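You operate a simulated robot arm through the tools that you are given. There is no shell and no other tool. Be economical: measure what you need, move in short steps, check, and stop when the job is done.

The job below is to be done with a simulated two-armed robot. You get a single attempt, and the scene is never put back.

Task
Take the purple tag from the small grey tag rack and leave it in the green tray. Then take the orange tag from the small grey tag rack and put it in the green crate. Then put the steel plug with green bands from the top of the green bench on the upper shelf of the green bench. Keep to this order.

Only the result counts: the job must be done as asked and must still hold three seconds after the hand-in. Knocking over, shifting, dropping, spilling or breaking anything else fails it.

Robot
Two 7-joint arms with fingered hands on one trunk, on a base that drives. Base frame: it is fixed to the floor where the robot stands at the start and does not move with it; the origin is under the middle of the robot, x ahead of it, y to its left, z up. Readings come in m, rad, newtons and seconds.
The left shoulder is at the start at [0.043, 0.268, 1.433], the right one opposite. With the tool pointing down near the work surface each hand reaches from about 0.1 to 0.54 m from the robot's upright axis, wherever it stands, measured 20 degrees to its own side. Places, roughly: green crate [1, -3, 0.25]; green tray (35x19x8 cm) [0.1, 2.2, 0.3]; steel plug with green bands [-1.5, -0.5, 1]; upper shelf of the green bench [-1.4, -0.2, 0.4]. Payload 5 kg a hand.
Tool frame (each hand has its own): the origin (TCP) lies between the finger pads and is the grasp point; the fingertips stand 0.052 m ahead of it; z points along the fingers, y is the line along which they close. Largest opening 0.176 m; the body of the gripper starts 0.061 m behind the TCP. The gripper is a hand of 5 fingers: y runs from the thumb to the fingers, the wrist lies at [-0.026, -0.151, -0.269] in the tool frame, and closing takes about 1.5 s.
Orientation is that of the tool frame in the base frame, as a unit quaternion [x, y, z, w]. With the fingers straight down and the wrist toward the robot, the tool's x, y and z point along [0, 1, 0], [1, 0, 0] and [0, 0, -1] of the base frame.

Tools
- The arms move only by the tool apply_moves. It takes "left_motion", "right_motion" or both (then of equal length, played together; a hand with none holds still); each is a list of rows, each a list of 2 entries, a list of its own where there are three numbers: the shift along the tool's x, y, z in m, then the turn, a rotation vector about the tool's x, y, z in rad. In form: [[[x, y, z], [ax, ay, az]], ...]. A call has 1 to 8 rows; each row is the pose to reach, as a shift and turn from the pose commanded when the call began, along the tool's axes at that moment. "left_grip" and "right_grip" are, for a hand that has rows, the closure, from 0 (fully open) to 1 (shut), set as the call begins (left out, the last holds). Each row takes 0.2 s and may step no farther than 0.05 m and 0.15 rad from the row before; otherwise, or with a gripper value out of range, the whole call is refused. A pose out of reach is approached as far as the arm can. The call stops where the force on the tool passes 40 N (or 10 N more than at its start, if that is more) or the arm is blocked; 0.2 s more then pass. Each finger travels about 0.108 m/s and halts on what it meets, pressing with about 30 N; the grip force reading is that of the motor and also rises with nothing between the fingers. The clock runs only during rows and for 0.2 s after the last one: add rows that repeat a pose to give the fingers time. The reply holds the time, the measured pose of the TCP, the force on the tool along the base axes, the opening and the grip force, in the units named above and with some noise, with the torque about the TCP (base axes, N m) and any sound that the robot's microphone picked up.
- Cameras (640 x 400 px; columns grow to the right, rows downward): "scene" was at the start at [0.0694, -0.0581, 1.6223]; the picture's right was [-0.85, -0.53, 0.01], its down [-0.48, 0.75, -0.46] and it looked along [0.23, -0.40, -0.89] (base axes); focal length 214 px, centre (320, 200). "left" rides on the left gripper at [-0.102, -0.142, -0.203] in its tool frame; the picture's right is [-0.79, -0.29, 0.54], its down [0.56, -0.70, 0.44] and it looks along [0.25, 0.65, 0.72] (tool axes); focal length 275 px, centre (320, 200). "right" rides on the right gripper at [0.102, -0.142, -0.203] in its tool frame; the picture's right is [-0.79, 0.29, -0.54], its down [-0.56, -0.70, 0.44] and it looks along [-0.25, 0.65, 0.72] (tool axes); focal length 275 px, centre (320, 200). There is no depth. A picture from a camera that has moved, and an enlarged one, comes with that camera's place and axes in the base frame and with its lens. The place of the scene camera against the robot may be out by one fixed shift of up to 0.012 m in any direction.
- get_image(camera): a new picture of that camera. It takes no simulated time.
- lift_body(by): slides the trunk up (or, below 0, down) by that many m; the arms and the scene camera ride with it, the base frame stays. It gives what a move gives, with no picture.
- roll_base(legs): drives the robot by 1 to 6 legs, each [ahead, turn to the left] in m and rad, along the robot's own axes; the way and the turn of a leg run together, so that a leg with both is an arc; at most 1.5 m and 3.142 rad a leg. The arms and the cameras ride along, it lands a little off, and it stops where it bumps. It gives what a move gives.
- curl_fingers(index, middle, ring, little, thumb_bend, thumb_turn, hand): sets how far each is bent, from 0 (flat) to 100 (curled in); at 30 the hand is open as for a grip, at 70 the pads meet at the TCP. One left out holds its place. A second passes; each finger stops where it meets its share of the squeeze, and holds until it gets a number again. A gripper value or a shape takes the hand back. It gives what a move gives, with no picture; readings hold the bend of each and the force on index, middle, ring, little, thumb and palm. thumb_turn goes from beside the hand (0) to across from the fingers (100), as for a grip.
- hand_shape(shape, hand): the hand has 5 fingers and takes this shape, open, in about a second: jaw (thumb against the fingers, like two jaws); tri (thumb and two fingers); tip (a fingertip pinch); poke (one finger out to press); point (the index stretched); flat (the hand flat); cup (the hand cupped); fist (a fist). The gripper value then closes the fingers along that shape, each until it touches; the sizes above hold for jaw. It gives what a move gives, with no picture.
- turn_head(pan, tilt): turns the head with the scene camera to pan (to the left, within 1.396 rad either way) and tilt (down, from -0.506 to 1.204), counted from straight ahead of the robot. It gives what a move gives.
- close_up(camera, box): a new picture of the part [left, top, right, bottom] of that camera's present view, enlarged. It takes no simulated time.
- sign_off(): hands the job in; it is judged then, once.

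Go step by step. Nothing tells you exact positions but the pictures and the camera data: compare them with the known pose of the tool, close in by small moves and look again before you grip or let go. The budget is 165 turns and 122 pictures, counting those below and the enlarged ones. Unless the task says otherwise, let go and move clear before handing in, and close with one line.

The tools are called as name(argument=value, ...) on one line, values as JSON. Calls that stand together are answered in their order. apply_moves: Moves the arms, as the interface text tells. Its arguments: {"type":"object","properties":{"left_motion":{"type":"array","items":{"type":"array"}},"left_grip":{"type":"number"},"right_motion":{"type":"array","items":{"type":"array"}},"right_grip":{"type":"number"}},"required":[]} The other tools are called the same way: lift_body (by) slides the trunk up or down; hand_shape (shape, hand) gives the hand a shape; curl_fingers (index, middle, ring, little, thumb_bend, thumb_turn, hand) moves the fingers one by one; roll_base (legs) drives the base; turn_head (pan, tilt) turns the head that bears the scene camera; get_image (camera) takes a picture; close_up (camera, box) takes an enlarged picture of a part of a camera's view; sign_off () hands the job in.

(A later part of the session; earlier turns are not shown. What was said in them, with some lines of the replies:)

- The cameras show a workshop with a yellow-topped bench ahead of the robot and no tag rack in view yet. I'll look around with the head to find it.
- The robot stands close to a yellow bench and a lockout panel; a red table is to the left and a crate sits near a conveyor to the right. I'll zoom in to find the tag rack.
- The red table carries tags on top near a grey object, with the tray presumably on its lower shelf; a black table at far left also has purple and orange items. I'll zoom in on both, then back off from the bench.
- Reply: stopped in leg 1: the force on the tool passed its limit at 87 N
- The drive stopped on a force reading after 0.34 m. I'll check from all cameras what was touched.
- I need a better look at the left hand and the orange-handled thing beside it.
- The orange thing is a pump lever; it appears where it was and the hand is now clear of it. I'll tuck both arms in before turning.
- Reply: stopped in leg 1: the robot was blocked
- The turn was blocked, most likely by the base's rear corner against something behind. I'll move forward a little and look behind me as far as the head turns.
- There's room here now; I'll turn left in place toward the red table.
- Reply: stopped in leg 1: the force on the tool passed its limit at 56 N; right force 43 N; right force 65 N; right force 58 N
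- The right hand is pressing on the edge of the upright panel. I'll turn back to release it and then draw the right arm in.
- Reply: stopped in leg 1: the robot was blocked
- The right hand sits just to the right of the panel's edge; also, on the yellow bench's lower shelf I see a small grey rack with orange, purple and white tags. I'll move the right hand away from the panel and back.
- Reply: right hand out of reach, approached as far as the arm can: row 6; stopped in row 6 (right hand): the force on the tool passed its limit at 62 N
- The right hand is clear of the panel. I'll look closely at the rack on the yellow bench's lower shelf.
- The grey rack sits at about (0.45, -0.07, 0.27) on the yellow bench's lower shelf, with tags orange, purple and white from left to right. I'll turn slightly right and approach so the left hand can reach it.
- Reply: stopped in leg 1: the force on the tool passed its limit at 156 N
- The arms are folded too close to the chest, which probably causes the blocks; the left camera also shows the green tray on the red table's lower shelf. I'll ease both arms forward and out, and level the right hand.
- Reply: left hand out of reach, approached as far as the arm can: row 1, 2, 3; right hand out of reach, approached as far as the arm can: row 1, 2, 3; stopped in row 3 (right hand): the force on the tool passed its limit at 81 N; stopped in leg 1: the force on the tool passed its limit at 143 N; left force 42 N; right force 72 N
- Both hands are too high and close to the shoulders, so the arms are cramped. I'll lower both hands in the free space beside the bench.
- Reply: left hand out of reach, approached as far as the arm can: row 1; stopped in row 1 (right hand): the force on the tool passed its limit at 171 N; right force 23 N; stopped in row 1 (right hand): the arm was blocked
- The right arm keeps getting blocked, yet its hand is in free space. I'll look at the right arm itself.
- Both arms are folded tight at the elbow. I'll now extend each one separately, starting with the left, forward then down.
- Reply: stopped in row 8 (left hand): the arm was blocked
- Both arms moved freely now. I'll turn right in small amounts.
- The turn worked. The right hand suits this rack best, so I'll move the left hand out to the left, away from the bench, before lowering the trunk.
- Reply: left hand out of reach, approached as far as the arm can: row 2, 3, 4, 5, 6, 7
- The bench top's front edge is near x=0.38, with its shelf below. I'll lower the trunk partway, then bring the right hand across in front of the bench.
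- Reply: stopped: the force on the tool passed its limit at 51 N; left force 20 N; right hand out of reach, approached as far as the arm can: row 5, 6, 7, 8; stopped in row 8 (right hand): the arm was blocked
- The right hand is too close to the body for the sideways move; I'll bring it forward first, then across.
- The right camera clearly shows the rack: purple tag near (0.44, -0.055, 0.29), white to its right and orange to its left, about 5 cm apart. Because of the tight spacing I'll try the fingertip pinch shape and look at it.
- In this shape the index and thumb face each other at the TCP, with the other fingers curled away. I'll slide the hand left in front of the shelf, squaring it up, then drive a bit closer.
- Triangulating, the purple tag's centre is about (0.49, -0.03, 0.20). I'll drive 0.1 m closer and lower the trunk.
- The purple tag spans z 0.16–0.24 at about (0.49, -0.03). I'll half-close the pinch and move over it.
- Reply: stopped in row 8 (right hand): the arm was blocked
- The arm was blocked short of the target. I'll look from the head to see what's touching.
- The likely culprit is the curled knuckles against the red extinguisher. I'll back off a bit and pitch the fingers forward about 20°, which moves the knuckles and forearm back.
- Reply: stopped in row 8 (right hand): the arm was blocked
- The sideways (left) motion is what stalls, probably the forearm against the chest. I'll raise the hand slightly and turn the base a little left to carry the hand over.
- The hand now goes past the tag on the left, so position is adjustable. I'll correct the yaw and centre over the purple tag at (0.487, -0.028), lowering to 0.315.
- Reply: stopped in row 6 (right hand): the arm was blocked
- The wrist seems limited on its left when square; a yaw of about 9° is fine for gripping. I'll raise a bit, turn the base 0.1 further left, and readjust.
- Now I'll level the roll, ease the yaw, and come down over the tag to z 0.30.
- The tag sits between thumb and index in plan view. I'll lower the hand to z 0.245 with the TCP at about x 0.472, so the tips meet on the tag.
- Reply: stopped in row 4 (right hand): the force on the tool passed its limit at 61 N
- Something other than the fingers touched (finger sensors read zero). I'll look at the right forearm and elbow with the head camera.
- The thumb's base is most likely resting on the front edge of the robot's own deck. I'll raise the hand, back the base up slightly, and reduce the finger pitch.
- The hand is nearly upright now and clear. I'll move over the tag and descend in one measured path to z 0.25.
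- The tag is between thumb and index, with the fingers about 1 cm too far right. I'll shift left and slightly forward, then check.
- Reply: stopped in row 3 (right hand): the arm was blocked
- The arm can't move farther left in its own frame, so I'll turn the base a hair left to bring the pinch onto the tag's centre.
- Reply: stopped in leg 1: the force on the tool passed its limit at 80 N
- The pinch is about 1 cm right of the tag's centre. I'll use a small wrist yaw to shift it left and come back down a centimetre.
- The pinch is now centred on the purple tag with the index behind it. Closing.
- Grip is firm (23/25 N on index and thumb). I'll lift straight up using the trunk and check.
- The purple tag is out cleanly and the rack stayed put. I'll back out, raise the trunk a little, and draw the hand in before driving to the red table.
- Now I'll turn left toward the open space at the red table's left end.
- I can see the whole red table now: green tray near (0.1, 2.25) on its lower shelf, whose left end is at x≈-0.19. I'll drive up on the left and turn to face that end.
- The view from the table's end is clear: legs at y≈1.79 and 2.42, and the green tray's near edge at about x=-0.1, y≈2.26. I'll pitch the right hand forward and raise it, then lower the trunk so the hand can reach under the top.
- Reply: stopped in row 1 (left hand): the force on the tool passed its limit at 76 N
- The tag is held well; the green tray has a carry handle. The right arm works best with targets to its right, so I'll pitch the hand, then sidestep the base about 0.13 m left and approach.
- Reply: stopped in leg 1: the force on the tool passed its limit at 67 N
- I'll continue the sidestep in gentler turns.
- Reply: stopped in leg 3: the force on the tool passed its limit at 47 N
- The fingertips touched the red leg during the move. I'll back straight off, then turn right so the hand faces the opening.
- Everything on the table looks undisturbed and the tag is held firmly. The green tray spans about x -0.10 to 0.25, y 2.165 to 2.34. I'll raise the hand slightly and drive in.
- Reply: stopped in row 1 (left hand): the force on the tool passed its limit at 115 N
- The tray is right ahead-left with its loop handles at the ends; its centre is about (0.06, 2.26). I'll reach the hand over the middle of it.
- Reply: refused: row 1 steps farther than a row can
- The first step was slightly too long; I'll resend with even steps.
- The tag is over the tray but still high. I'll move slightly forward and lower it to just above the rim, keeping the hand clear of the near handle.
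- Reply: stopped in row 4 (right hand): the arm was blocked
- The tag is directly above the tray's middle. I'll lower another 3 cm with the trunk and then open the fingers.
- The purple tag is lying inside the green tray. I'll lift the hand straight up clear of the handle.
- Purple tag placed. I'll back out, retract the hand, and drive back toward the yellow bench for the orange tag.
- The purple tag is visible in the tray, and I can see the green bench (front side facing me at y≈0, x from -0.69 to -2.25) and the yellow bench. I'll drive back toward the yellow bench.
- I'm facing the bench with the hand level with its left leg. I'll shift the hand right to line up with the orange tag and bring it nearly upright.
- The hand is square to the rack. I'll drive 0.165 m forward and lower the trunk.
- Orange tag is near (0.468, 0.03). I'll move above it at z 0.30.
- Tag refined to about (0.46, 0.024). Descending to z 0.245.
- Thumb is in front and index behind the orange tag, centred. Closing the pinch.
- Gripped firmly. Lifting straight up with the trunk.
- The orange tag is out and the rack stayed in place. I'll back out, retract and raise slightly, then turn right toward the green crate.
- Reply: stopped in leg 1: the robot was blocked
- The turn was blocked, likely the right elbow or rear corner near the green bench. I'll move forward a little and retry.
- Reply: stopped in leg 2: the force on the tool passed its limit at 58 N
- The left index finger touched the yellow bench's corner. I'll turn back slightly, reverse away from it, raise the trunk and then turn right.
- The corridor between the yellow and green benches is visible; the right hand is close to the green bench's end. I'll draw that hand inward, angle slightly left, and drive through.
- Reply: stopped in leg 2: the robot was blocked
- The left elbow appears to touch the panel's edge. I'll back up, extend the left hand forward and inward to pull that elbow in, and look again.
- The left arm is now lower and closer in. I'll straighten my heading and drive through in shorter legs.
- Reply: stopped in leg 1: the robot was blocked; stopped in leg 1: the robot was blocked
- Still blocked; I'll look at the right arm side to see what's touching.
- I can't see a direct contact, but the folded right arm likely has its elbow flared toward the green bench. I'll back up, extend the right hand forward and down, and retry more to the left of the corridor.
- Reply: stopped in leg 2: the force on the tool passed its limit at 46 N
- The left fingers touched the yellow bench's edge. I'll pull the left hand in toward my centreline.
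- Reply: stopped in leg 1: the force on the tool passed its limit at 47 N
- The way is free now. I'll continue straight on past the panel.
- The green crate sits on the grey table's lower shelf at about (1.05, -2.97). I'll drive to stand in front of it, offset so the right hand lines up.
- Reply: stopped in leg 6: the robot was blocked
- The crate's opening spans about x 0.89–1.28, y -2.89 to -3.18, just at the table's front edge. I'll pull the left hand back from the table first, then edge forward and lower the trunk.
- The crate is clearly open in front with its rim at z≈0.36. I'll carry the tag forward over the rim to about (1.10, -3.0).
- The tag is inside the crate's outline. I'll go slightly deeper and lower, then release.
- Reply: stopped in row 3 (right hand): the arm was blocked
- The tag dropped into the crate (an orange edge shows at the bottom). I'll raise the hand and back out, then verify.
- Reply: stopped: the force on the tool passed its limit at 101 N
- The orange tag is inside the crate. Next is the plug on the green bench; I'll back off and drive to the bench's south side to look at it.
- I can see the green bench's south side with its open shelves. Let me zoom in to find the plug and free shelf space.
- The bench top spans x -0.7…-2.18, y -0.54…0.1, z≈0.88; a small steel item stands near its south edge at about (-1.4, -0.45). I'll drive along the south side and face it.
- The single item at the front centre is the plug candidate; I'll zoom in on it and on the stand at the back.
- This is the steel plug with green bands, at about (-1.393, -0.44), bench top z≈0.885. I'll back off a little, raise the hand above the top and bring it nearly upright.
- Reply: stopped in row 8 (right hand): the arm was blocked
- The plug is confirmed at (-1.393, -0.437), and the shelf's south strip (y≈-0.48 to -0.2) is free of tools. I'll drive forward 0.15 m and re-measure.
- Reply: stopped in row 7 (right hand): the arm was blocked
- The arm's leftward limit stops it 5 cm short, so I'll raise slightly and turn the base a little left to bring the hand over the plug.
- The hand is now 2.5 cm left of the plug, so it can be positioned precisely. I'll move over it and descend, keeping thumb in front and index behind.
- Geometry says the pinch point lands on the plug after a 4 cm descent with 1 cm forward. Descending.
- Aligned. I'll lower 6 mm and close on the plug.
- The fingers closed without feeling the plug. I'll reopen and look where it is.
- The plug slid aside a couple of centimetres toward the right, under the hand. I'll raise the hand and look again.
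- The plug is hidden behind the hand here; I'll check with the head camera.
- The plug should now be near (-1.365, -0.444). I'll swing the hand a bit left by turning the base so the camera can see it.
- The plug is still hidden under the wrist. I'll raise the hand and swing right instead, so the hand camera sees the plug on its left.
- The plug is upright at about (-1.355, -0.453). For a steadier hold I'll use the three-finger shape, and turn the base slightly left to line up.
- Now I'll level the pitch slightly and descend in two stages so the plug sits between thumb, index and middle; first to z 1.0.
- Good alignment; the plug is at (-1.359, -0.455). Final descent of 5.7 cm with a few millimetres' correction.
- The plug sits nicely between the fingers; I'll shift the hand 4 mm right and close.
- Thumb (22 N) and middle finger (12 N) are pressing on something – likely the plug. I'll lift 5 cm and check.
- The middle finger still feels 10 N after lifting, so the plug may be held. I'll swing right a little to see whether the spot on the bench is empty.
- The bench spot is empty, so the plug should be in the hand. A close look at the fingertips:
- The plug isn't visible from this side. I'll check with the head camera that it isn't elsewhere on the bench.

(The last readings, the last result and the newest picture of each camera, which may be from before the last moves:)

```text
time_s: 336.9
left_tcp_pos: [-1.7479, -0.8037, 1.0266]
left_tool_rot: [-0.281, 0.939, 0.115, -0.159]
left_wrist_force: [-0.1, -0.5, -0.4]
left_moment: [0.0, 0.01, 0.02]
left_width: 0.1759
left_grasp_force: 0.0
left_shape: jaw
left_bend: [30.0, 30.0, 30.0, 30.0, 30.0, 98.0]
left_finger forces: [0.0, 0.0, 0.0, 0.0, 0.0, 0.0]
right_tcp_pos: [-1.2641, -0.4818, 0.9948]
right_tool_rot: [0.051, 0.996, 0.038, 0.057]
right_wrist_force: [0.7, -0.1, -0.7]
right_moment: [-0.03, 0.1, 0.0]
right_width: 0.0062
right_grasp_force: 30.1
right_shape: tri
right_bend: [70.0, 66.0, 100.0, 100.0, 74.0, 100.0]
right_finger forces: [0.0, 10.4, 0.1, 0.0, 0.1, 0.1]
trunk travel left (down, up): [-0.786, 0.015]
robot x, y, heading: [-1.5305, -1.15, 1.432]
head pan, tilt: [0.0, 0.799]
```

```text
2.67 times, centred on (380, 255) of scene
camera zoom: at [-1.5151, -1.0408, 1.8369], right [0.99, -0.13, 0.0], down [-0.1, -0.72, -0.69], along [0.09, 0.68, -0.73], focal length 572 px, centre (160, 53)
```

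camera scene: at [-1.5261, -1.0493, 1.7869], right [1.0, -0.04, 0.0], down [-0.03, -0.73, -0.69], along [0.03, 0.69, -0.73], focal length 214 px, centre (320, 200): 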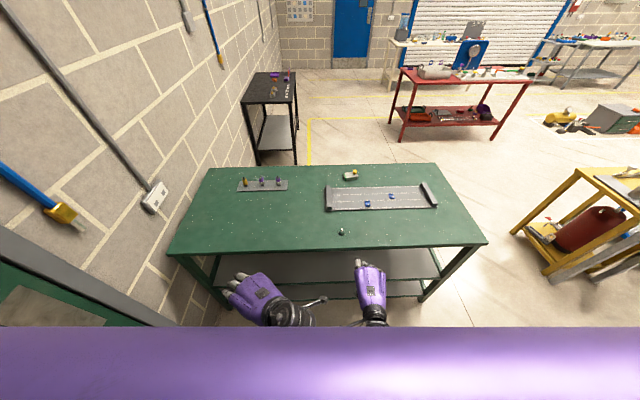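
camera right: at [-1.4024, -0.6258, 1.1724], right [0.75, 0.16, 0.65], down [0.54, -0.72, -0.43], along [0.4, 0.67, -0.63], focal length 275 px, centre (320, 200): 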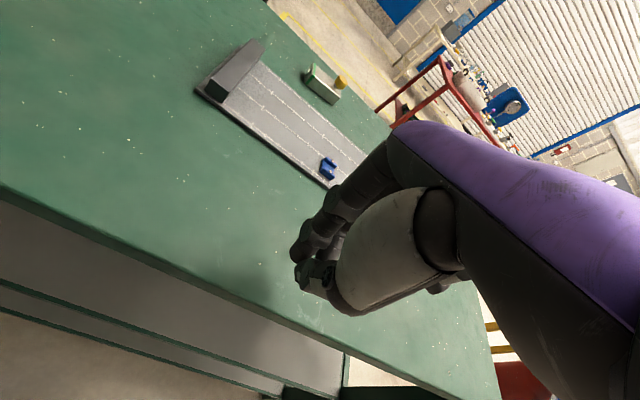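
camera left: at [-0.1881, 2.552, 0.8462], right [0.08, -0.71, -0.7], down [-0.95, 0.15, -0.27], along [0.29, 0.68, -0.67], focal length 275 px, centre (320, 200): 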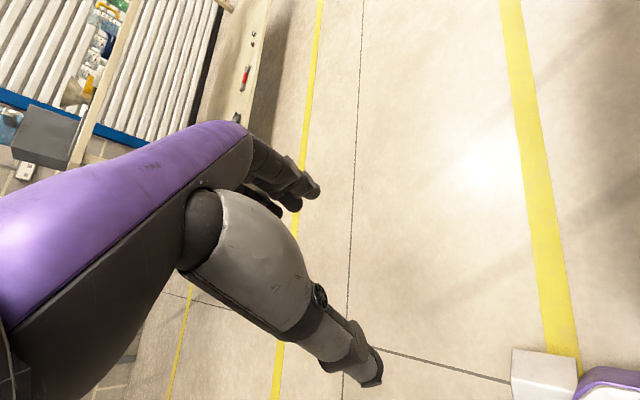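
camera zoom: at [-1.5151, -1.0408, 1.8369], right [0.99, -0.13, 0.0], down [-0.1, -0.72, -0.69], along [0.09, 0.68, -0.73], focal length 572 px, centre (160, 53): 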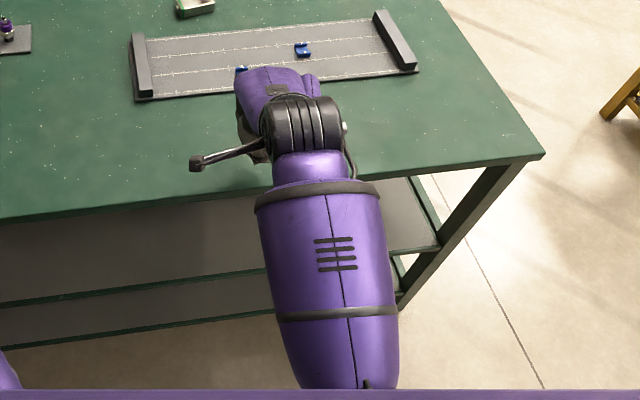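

No plug on the bench or floor, so it's in the hand. I'll back away, lower the trunk so the hand fits between the shelf (z≈0.445) and the top, and pitch slightly.

roll_base(legs=[[-0.32, 0], [0, 0.13]])

lift_body(by=-0.43)

apply_moves(right_motion=[[[0, 0, 0], [-0.07, 0, 0]], [[0, 0, 0], [-0.14, 0, 0]], [[0, 0, 0], [-0.2, 0, 0]], [[0, 0, 0], [-0.2, 0, 0]]])

get_image(camera="right")

```text
time_s: 340.3
left_tcp_pos: [-1.837, -1.1625, 1.0302]
left_tool_rot: [-0.347, 0.917, 0.108, -0.165]
left_wrist_force: [-0.5, -0.6, -0.3]
left_moment: [0.01, 0.04, 0.02]
left_width: 0.1759
left_grasp_force: 0.1
left_shape: jaw
left_bend: [30.0, 30.0, 30.0, 30.0, 30.0, 98.0]
left_finger forces: [0.1, 0.0, 0.0, 0.0, 0.0, 0.0]
right_tcp_pos: [-1.4003, -0.777, 1.0034]
right_tool_rot: [-0.017, 0.997, 0.048, 0.055]
right_wrist_force: [-0.9, -0.1, -0.6]
right_moment: [-0.03, 0.02, 0.04]
right_width: 0.0061
right_grasp_force: 29.6
right_shape: tri
right_bend: [70.0, 66.0, 100.0, 100.0, 74.0, 100.0]
right_finger forces: [0.0, 10.9, 0.0, 0.0, 0.0, 0.0]
trunk travel left (down, up): [-0.786, 0.015]
robot x, y, heading: [-1.5716, -1.464, 1.57]
head pan, tilt: [0.0, 0.799]
```

```text
refused: -0.43 is not a number from -0.4 to 0.4
```

```text
time_s: 341.3
left_tcp_pos: [-1.8393, -1.173, 1.0341]
left_tool_rot: [-0.348, 0.916, 0.115, -0.164]
left_wrist_force: [0.0, 2.4, 0.5]
left_moment: [-0.16, 0.03, 0.02]
left_width: 0.1761
left_grasp_force: 0.1
left_shape: jaw
left_bend: [30.0, 30.0, 30.0, 30.0, 30.0, 98.0]
left_finger forces: [0.0, 0.0, 0.0, 0.0, 0.0, 0.1]
right_tcp_pos: [-1.4008, -0.7875, 1.0111]
right_tool_rot: [-0.022, 0.987, 0.152, 0.053]
right_wrist_force: [0.4, 2.6, -2.1]
right_moment: [-0.15, 0.02, 0.02]
right_width: 0.0057
right_grasp_force: 29.8
right_shape: tri
right_bend: [70.0, 66.0, 100.0, 100.0, 74.0, 100.0]
right_finger forces: [0.0, 10.8, 0.0, 0.0, 0.0, 0.0]
trunk travel left (down, up): [-0.786, 0.015]
robot x, y, heading: [-1.5712, -1.4649, 1.576]
head pan, tilt: [0.0, 0.799]
```

```text
6 pictures are left
camera right: at [-1.5114, -0.9875, 1.149], right [0.72, 0.13, 0.69], down [0.64, -0.52, -0.57], along [0.28, 0.84, -0.46], focal length 275 px, centre (320, 200)
```

right: 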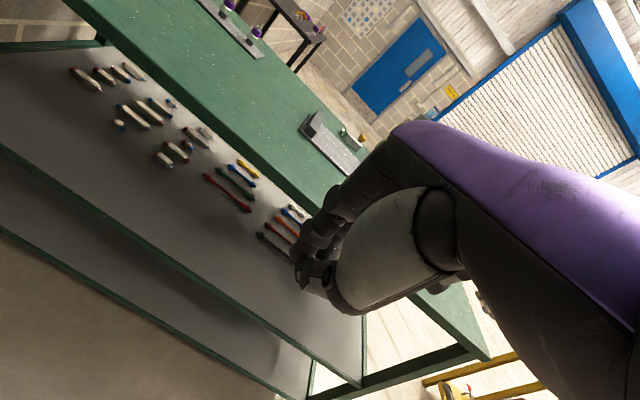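

The shelf has a wide free strip on its south side. I'll lower the trunk in two steps and then drive in slowly.

lift_body(by=-0.4)

lift_body(by=-0.04)

roll_base(legs=[[0.2, 0], [0.13, 0]])

get_image(camera="right")

```text
time_s: 345.2
left_tcp_pos: [-1.8368, -1.1619, 0.6662]
left_tool_rot: [-0.353, 0.916, 0.135, -0.135]
left_wrist_force: [-1.2, 0.0, 0.9]
left_moment: [-0.05, -0.07, -0.01]
left_width: 0.1759
left_grasp_force: 0.2
left_shape: jaw
left_bend: [30.0, 30.0, 30.0, 30.0, 30.0, 97.0]
left_finger forces: [0.1, 0.0, 0.0, 0.0, 0.0, 0.1]
right_tcp_pos: [-1.4004, -0.7903, 0.6127]
right_tool_rot: [-0.021, 0.986, 0.154, 0.053]
right_wrist_force: [0.6, -0.2, -0.4]
right_moment: [-0.04, 0.0, -0.04]
right_width: 0.0055
right_grasp_force: 29.9
right_shape: tri
right_bend: [70.0, 66.0, 100.0, 100.0, 74.0, 100.0]
right_finger forces: [0.0, 10.9, 0.0, 0.0, 0.0, 0.0]
trunk travel left (down, up): [-0.386, 0.415]
robot x, y, heading: [-1.5745, -1.4624, 1.572]
head pan, tilt: [0.0, 0.799]
```

```text
time_s: 346.0
left_tcp_pos: [-1.8339, -1.155, 0.6428]
left_tool_rot: [-0.357, 0.915, 0.146, -0.12]
left_wrist_force: [0.3, -0.3, 0.3]
left_moment: [-0.02, -0.02, 0.01]
left_width: 0.1759
left_grasp_force: 0.1
left_shape: jaw
left_bend: [30.0, 30.0, 30.0, 30.0, 30.0, 97.0]
left_finger forces: [0.1, 0.0, 0.1, 0.0, 0.1, 0.0]
right_tcp_pos: [-1.3969, -0.7921, 0.5709]
right_tool_rot: [-0.024, 0.986, 0.153, 0.057]
right_wrist_force: [0.2, 0.1, -0.2]
right_moment: [-0.05, 0.01, -0.01]
right_width: 0.0056
right_grasp_force: 30.2
right_shape: tri
right_bend: [70.0, 66.0, 100.0, 100.0, 74.0, 100.0]
right_finger forces: [0.1, 10.8, 0.0, 0.0, 0.0, 0.0]
trunk travel left (down, up): [-0.346, 0.455]
robot x, y, heading: [-1.5732, -1.4619, 1.572]
head pan, tilt: [0.0, 0.799]
```

```text
time_s: 349.0
left_tcp_pos: [-1.835, -0.8289, 0.6426]
left_tool_rot: [-0.356, 0.915, 0.146, -0.12]
left_wrist_force: [1.1, 0.1, -0.7]
left_moment: [0.02, 0.09, 0.06]
left_width: 0.1759
left_grasp_force: 0.0
left_shape: jaw
left_bend: [30.0, 30.0, 30.0, 30.0, 30.0, 97.0]
left_finger forces: [0.0, 0.1, 0.0, 0.0, 0.0, 0.0]
right_tcp_pos: [-1.3924, -0.4663, 0.571]
right_tool_rot: [-0.022, 0.986, 0.153, 0.057]
right_wrist_force: [1.2, 0.5, -1.1]
right_moment: [-0.01, 0.1, 0.02]
right_width: 0.0058
right_grasp_force: 29.6
right_shape: tri
right_bend: [70.0, 66.0, 100.0, 100.0, 74.0, 100.0]
right_finger forces: [0.1, 10.9, 0.1, 0.0, 21.2, 0.1]
trunk travel left (down, up): [-0.346, 0.455]
robot x, y, heading: [-1.5719, -1.1409, 1.569]
head pan, tilt: [0.0, 0.799]
```

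```text
5 pictures are left
camera right: at [-1.5062, -0.6664, 0.7077], right [0.71, 0.13, 0.69], down [0.64, -0.52, -0.56], along [0.29, 0.84, -0.45], focal length 275 px, centre (320, 200)
```

right: 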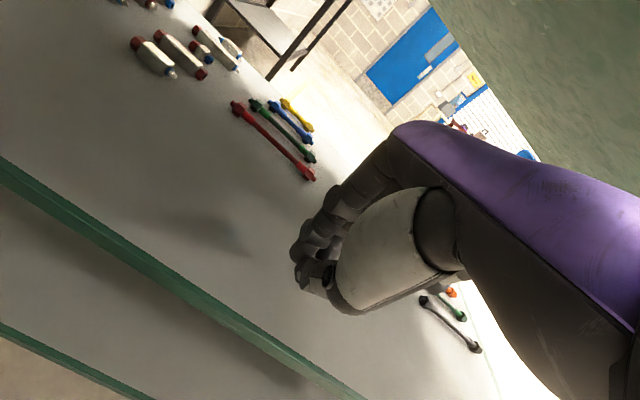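

The hand is inside above the free strip of the shelf, and thumb and middle both report pressure, so the plug is held. I'll move forward 4 cm and lower gently toward the shelf.

roll_base(legs=[[0.04, 0]])

lift_body(by=-0.045)

close_up(camera="right", box=[200, 150, 400, 350])

```text
time_s: 350.0
left_tcp_pos: [-1.8412, -0.7963, 0.6453]
left_tool_rot: [-0.357, 0.913, 0.15, -0.125]
left_wrist_force: [0.5, 3.8, -1.4]
left_moment: [-0.51, 0.05, 0.19]
left_width: 0.1759
left_grasp_force: 0.0
left_shape: jaw
left_bend: [30.0, 30.0, 30.0, 30.0, 30.0, 98.0]
left_finger forces: [0.0, 0.1, 0.0, 0.0, 0.0, 0.0]
right_tcp_pos: [-1.3933, -0.4302, 0.5708]
right_tool_rot: [-0.023, 0.986, 0.154, 0.058]
right_wrist_force: [0.6, 3.8, -4.5]
right_moment: [-0.29, 0.1, 0.07]
right_width: 0.0054
right_grasp_force: 29.9
right_shape: tri
right_bend: [70.0, 66.0, 100.0, 100.0, 74.0, 100.0]
right_finger forces: [0.0, 10.9, 0.1, 0.0, 21.1, 0.0]
trunk travel left (down, up): [-0.346, 0.455]
robot x, y, heading: [-1.5714, -1.1005, 1.566]
head pan, tilt: [0.0, 0.799]
```

```text
time_s: 350.9
left_tcp_pos: [-1.846, -0.8, 0.6112]
left_tool_rot: [-0.361, 0.91, 0.162, -0.12]
left_wrist_force: [0.3, 2.3, -0.7]
left_moment: [-0.22, 0.0, 0.09]
left_width: 0.1761
left_grasp_force: 0.0
left_shape: jaw
left_bend: [30.0, 30.0, 30.0, 30.0, 30.0, 98.0]
left_finger forces: [0.0, 0.1, 0.0, 0.0, 0.0, 0.1]
right_tcp_pos: [-1.3882, -0.4385, 0.5355]
right_tool_rot: [-0.024, 0.984, 0.162, 0.064]
right_wrist_force: [-0.6, 2.6, -3.2]
right_moment: [-0.06, 0.04, 0.01]
right_width: 0.0057
right_grasp_force: 29.8
right_shape: tri
right_bend: [70.0, 66.0, 100.0, 100.0, 74.0, 100.0]
right_finger forces: [0.0, 10.9, 0.0, 0.0, 21.1, 0.1]
trunk travel left (down, up): [-0.301, 0.5]
robot x, y, heading: [-1.5706, -1.0992, 1.572]
head pan, tilt: [0.0, 0.799]
```

```text
2.00 times, centred on (300, 250) of right
camera zoom: at [-1.5024, -0.642, 0.6671], right [0.7, 0.12, 0.7], down [0.65, -0.51, -0.56], along [0.29, 0.85, -0.43], focal length 551 px, centre (360, 100)
```

zoom: 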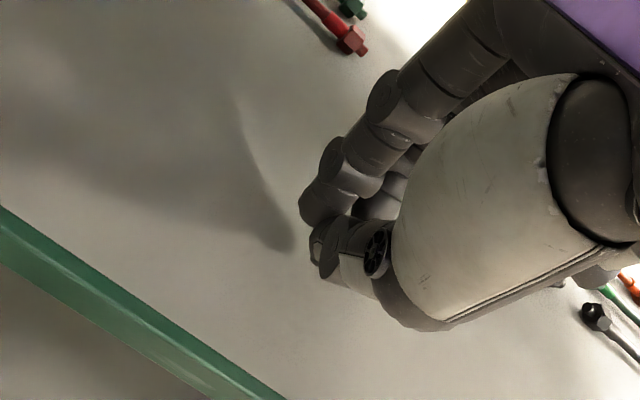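

The fingertip shadow is close, so the shelf is near. I'll lower in 5 mm steps watching the force.

apply_moves(right_motion=[[[0, -0.002, 0.005], [0, 0, 0]], [[0, -0.003, 0.01], [0, 0, 0]], [[0, -0.005, 0.015], [0, 0, 0]], [[0, -0.007, 0.02], [0, 0, 0]], [[0, -0.007, 0.02], [0, 0, 0]]])

```text
time_s: 352.1
left_tcp_pos: [-1.8459, -0.8043, 0.61]
left_tool_rot: [-0.361, 0.911, 0.16, -0.122]
left_wrist_force: [-0.9, 0.3, 0.3]
left_moment: [-0.05, 0.0, -0.01]
left_width: 0.1761
left_grasp_force: 0.0
left_shape: jaw
left_bend: [30.0, 30.0, 30.0, 30.0, 30.0, 98.0]
left_finger forces: [0.1, 0.0, 0.1, 0.0, 0.1, 0.0]
right_tcp_pos: [-1.386, -0.4391, 0.5177]
right_tool_rot: [-0.022, 0.985, 0.163, 0.062]
right_wrist_force: [-0.2, -0.6, -1.5]
right_moment: [-0.01, 0.01, 0.02]
right_width: 0.0056
right_grasp_force: 29.7
right_shape: tri
right_bend: [70.0, 66.0, 100.0, 100.0, 74.0, 100.0]
right_finger forces: [0.0, 10.9, 0.0, 0.0, 21.2, 0.0]
trunk travel left (down, up): [-0.301, 0.5]
robot x, y, heading: [-1.5751, -1.0997, 1.572]
head pan, tilt: [0.0, 0.799]
```

No contact yet; continuing down.

apply_moves(right_motion=[[[0, -0.002, 0.005], [0, 0, 0]], [[0, -0.003, 0.01], [0, 0, 0]], [[0, -0.003, 0.01], [0, 0, 0]]])

apply_moves(right_motion=[[[0, -0.002, 0.005], [0, 0, 0]], [[0, -0.003, 0.01], [0, 0, 0]], [[0, -0.003, 0.01], [0, 0, 0]]])

```text
time_s: 352.9
left_tcp_pos: [-1.8469, -0.8065, 0.6104]
left_tool_rot: [-0.36, 0.911, 0.161, -0.121]
left_wrist_force: [0.7, 0.3, -1.0]
left_moment: [-0.02, 0.02, 0.02]
left_width: 0.176
left_grasp_force: 0.0
left_shape: jaw
left_bend: [30.0, 30.0, 30.0, 30.0, 30.0, 98.0]
left_finger forces: [0.1, 0.0, 0.1, 0.1, 0.0, 0.1]
right_tcp_pos: [-1.3879, -0.4382, 0.5116]
right_tool_rot: [-0.022, 0.984, 0.167, 0.06]
right_wrist_force: [-2.8, -8.0, 37.1]
right_moment: [-0.37, -0.48, -0.13]
right_width: 0.0071
right_grasp_force: 30.0
right_shape: tri
right_bend: [70.0, 65.0, 100.0, 100.0, 75.0, 100.0]
right_finger forces: [0.0, 16.2, 0.0, 0.0, 53.8, 0.0]
trunk travel left (down, up): [-0.301, 0.5]
robot x, y, heading: [-1.568, -1.0977, 1.566]
head pan, tilt: [0.0, 0.799]
```

```text
time_s: 353.3
left_tcp_pos: [-1.847, -0.8142, 0.613]
left_tool_rot: [-0.361, 0.91, 0.165, -0.119]
left_wrist_force: [0.2, -1.6, 0.5]
left_moment: [0.14, -0.06, -0.04]
left_width: 0.176
left_grasp_force: 0.1
left_shape: jaw
left_bend: [30.0, 30.0, 30.0, 30.0, 30.0, 98.0]
left_finger forces: [0.0, 0.0, 0.1, 0.1, 0.0, 0.0]
right_tcp_pos: [-1.3884, -0.4454, 0.5135]
right_tool_rot: [-0.022, 0.983, 0.174, 0.06]
right_wrist_force: [1.1, -1.4, 0.3]
right_moment: [0.04, 0.03, 0.04]
right_width: 0.0064
right_grasp_force: 30.1
right_shape: tri
right_bend: [70.0, 65.0, 100.0, 100.0, 75.0, 100.0]
right_finger forces: [0.0, 14.4, 0.0, 0.0, 23.8, 0.1]
trunk travel left (down, up): [-0.301, 0.5]
robot x, y, heading: [-1.5727, -1.1019, 1.564]
head pan, tilt: [0.0, 0.799]
stopped in row 2 (right hand): the force on the tool passed its limit at 53 N (the readings are from after the stop); the commanded pose is now the measured one
```

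The plug touched the shelf right at the expected height. I'll open the fingers partway now.

apply_moves(right_motion=[[[0, 0, 0], [0, 0, 0]], [[0, 0, 0], [0, 0, 0]], [[0, 0, 0], [0, 0, 0]], [[0, 0, 0], [0, 0, 0]]], right_grip=0.45)

close_up(camera="right", box=[200, 150, 400, 350])

```text
time_s: 354.3
left_tcp_pos: [-1.8471, -0.8133, 0.6137]
left_tool_rot: [-0.361, 0.91, 0.165, -0.12]
left_wrist_force: [-0.5, -0.2, 0.2]
left_moment: [0.0, -0.04, -0.01]
left_width: 0.1759
left_grasp_force: 0.1
left_shape: jaw
left_bend: [30.0, 30.0, 30.0, 30.0, 30.0, 98.0]
left_finger forces: [0.0, 0.0, 0.0, 0.0, 0.0, 0.0]
right_tcp_pos: [-1.3887, -0.444, 0.5177]
right_tool_rot: [-0.023, 0.982, 0.176, 0.06]
right_wrist_force: [-3.1, -1.7, 30.4]
right_moment: [-1.04, 0.09, -0.07]
right_width: 0.0889
right_grasp_force: 0.0
right_shape: tri
right_bend: [74.0, 43.0, 99.0, 99.0, 74.0, 100.0]
right_finger forces: [0.0, 0.0, 0.1, 0.1, 31.9, 0.0]
trunk travel left (down, up): [-0.301, 0.5]
robot x, y, heading: [-1.5704, -1.0996, 1.571]
head pan, tilt: [0.0, 0.799]
```

```text
2.00 times, centred on (300, 250) of right
camera zoom: at [-1.5019, -0.6503, 0.645], right [0.71, 0.1, 0.7], down [0.65, -0.49, -0.58], along [0.29, 0.86, -0.41], focal length 551 px, centre (360, 100)
```

zoom: 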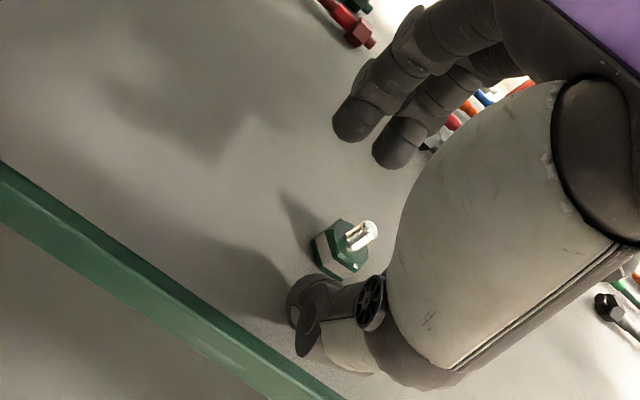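

The plug stands upright on the shelf. I'll raise the hand straight up well above it before backing out.

lift_body(by=0.07)

close_up(camera="right", box=[200, 150, 400, 350])

```text
time_s: 355.4
left_tcp_pos: [-1.8452, -0.8131, 0.6817]
left_tool_rot: [-0.36, 0.911, 0.165, -0.118]
left_wrist_force: [-0.1, 0.1, 0.0]
left_moment: [-0.04, -0.01, 0.02]
left_width: 0.1759
left_grasp_force: 0.1
left_shape: jaw
left_bend: [30.0, 30.0, 30.0, 30.0, 30.0, 98.0]
left_finger forces: [0.1, 0.0, 0.0, 0.0, 0.0, 0.0]
right_tcp_pos: [-1.3837, -0.4445, 0.5814]
right_tool_rot: [-0.023, 0.983, 0.172, 0.063]
right_wrist_force: [0.8, -0.2, -0.6]
right_moment: [0.04, 0.0, -0.01]
right_width: 0.0971
right_grasp_force: 0.1
right_shape: tri
right_bend: [74.0, 43.0, 99.0, 99.0, 68.0, 100.0]
right_finger forces: [0.1, 0.0, 0.1, 0.0, 0.0, 0.0]
trunk travel left (down, up): [-0.371, 0.43]
robot x, y, heading: [-1.5692, -1.1013, 1.568]
head pan, tilt: [0.0, 0.799]
```

```text
2.00 times, centred on (300, 250) of right
camera zoom: at [-1.4984, -0.6507, 0.7098], right [0.7, 0.11, 0.71], down [0.65, -0.49, -0.57], along [0.29, 0.86, -0.42], focal length 551 px, centre (360, 100)
```

zoom: 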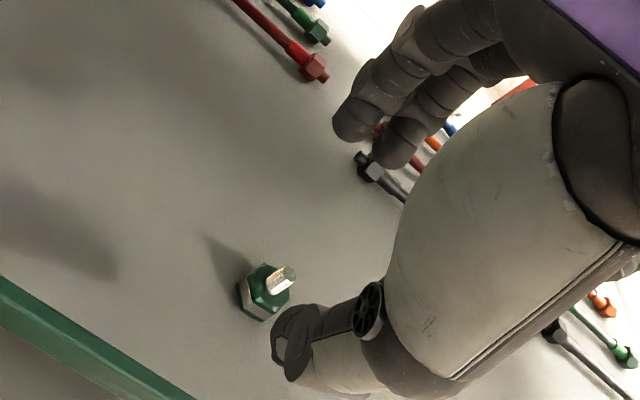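

The plug stands upright and clear on the shelf, and the hand is above it. I'll back straight out.

roll_base(legs=[[-0.3, 0], [-0.15, 0]])

get_image(camera="right")

```text
time_s: 359.3
left_tcp_pos: [-1.8463, -1.266, 0.6833]
left_tool_rot: [-0.361, 0.91, 0.166, -0.119]
left_wrist_force: [-0.1, -0.9, 0.0]
left_moment: [0.01, 0.0, 0.03]
left_width: 0.1762
left_grasp_force: 0.1
left_shape: jaw
left_bend: [30.0, 30.0, 30.0, 30.0, 30.0, 98.0]
left_finger forces: [0.1, 0.1, 0.0, 0.0, 0.1, 0.0]
right_tcp_pos: [-1.3852, -0.8989, 0.5841]
right_tool_rot: [-0.023, 0.982, 0.174, 0.063]
right_wrist_force: [0.5, 0.3, 0.4]
right_moment: [-0.01, 0.01, 0.01]
right_width: 0.0968
right_grasp_force: 0.1
right_shape: tri
right_bend: [74.0, 43.0, 99.0, 99.0, 68.0, 100.0]
right_finger forces: [0.1, 0.0, 0.0, 0.0, 0.0, 0.0]
trunk travel left (down, up): [-0.371, 0.43]
robot x, y, heading: [-1.5691, -1.5546, 1.571]
head pan, tilt: [0.0, 0.799]
```

```text
1 pictures are left
camera right: at [-1.499, -1.1054, 0.711], right [0.7, 0.1, 0.71], down [0.65, -0.49, -0.58], along [0.29, 0.86, -0.41], focal length 275 px, centre (320, 200)
```

right: 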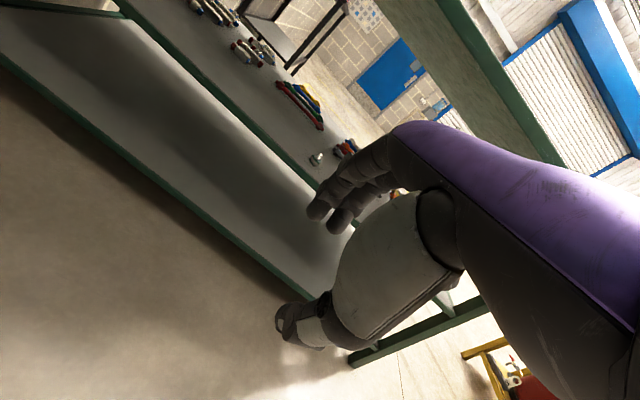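

The plug stands on the upper shelf and the hand is clear; both tags were seen in their containers after release. Handing in.

sign_off()

```text
The job is handed in.
```

I handed the job in with all three items placed in the order asked: purple tag in the green tray, orange tag in the green crate, and green-banded steel plug upright on the green bench's upper shelf. Along the way the robot bumped the upright panel, the yellow bench and a red table leg. Nothing looked moved in the pictures, but I did not re-check each of those.
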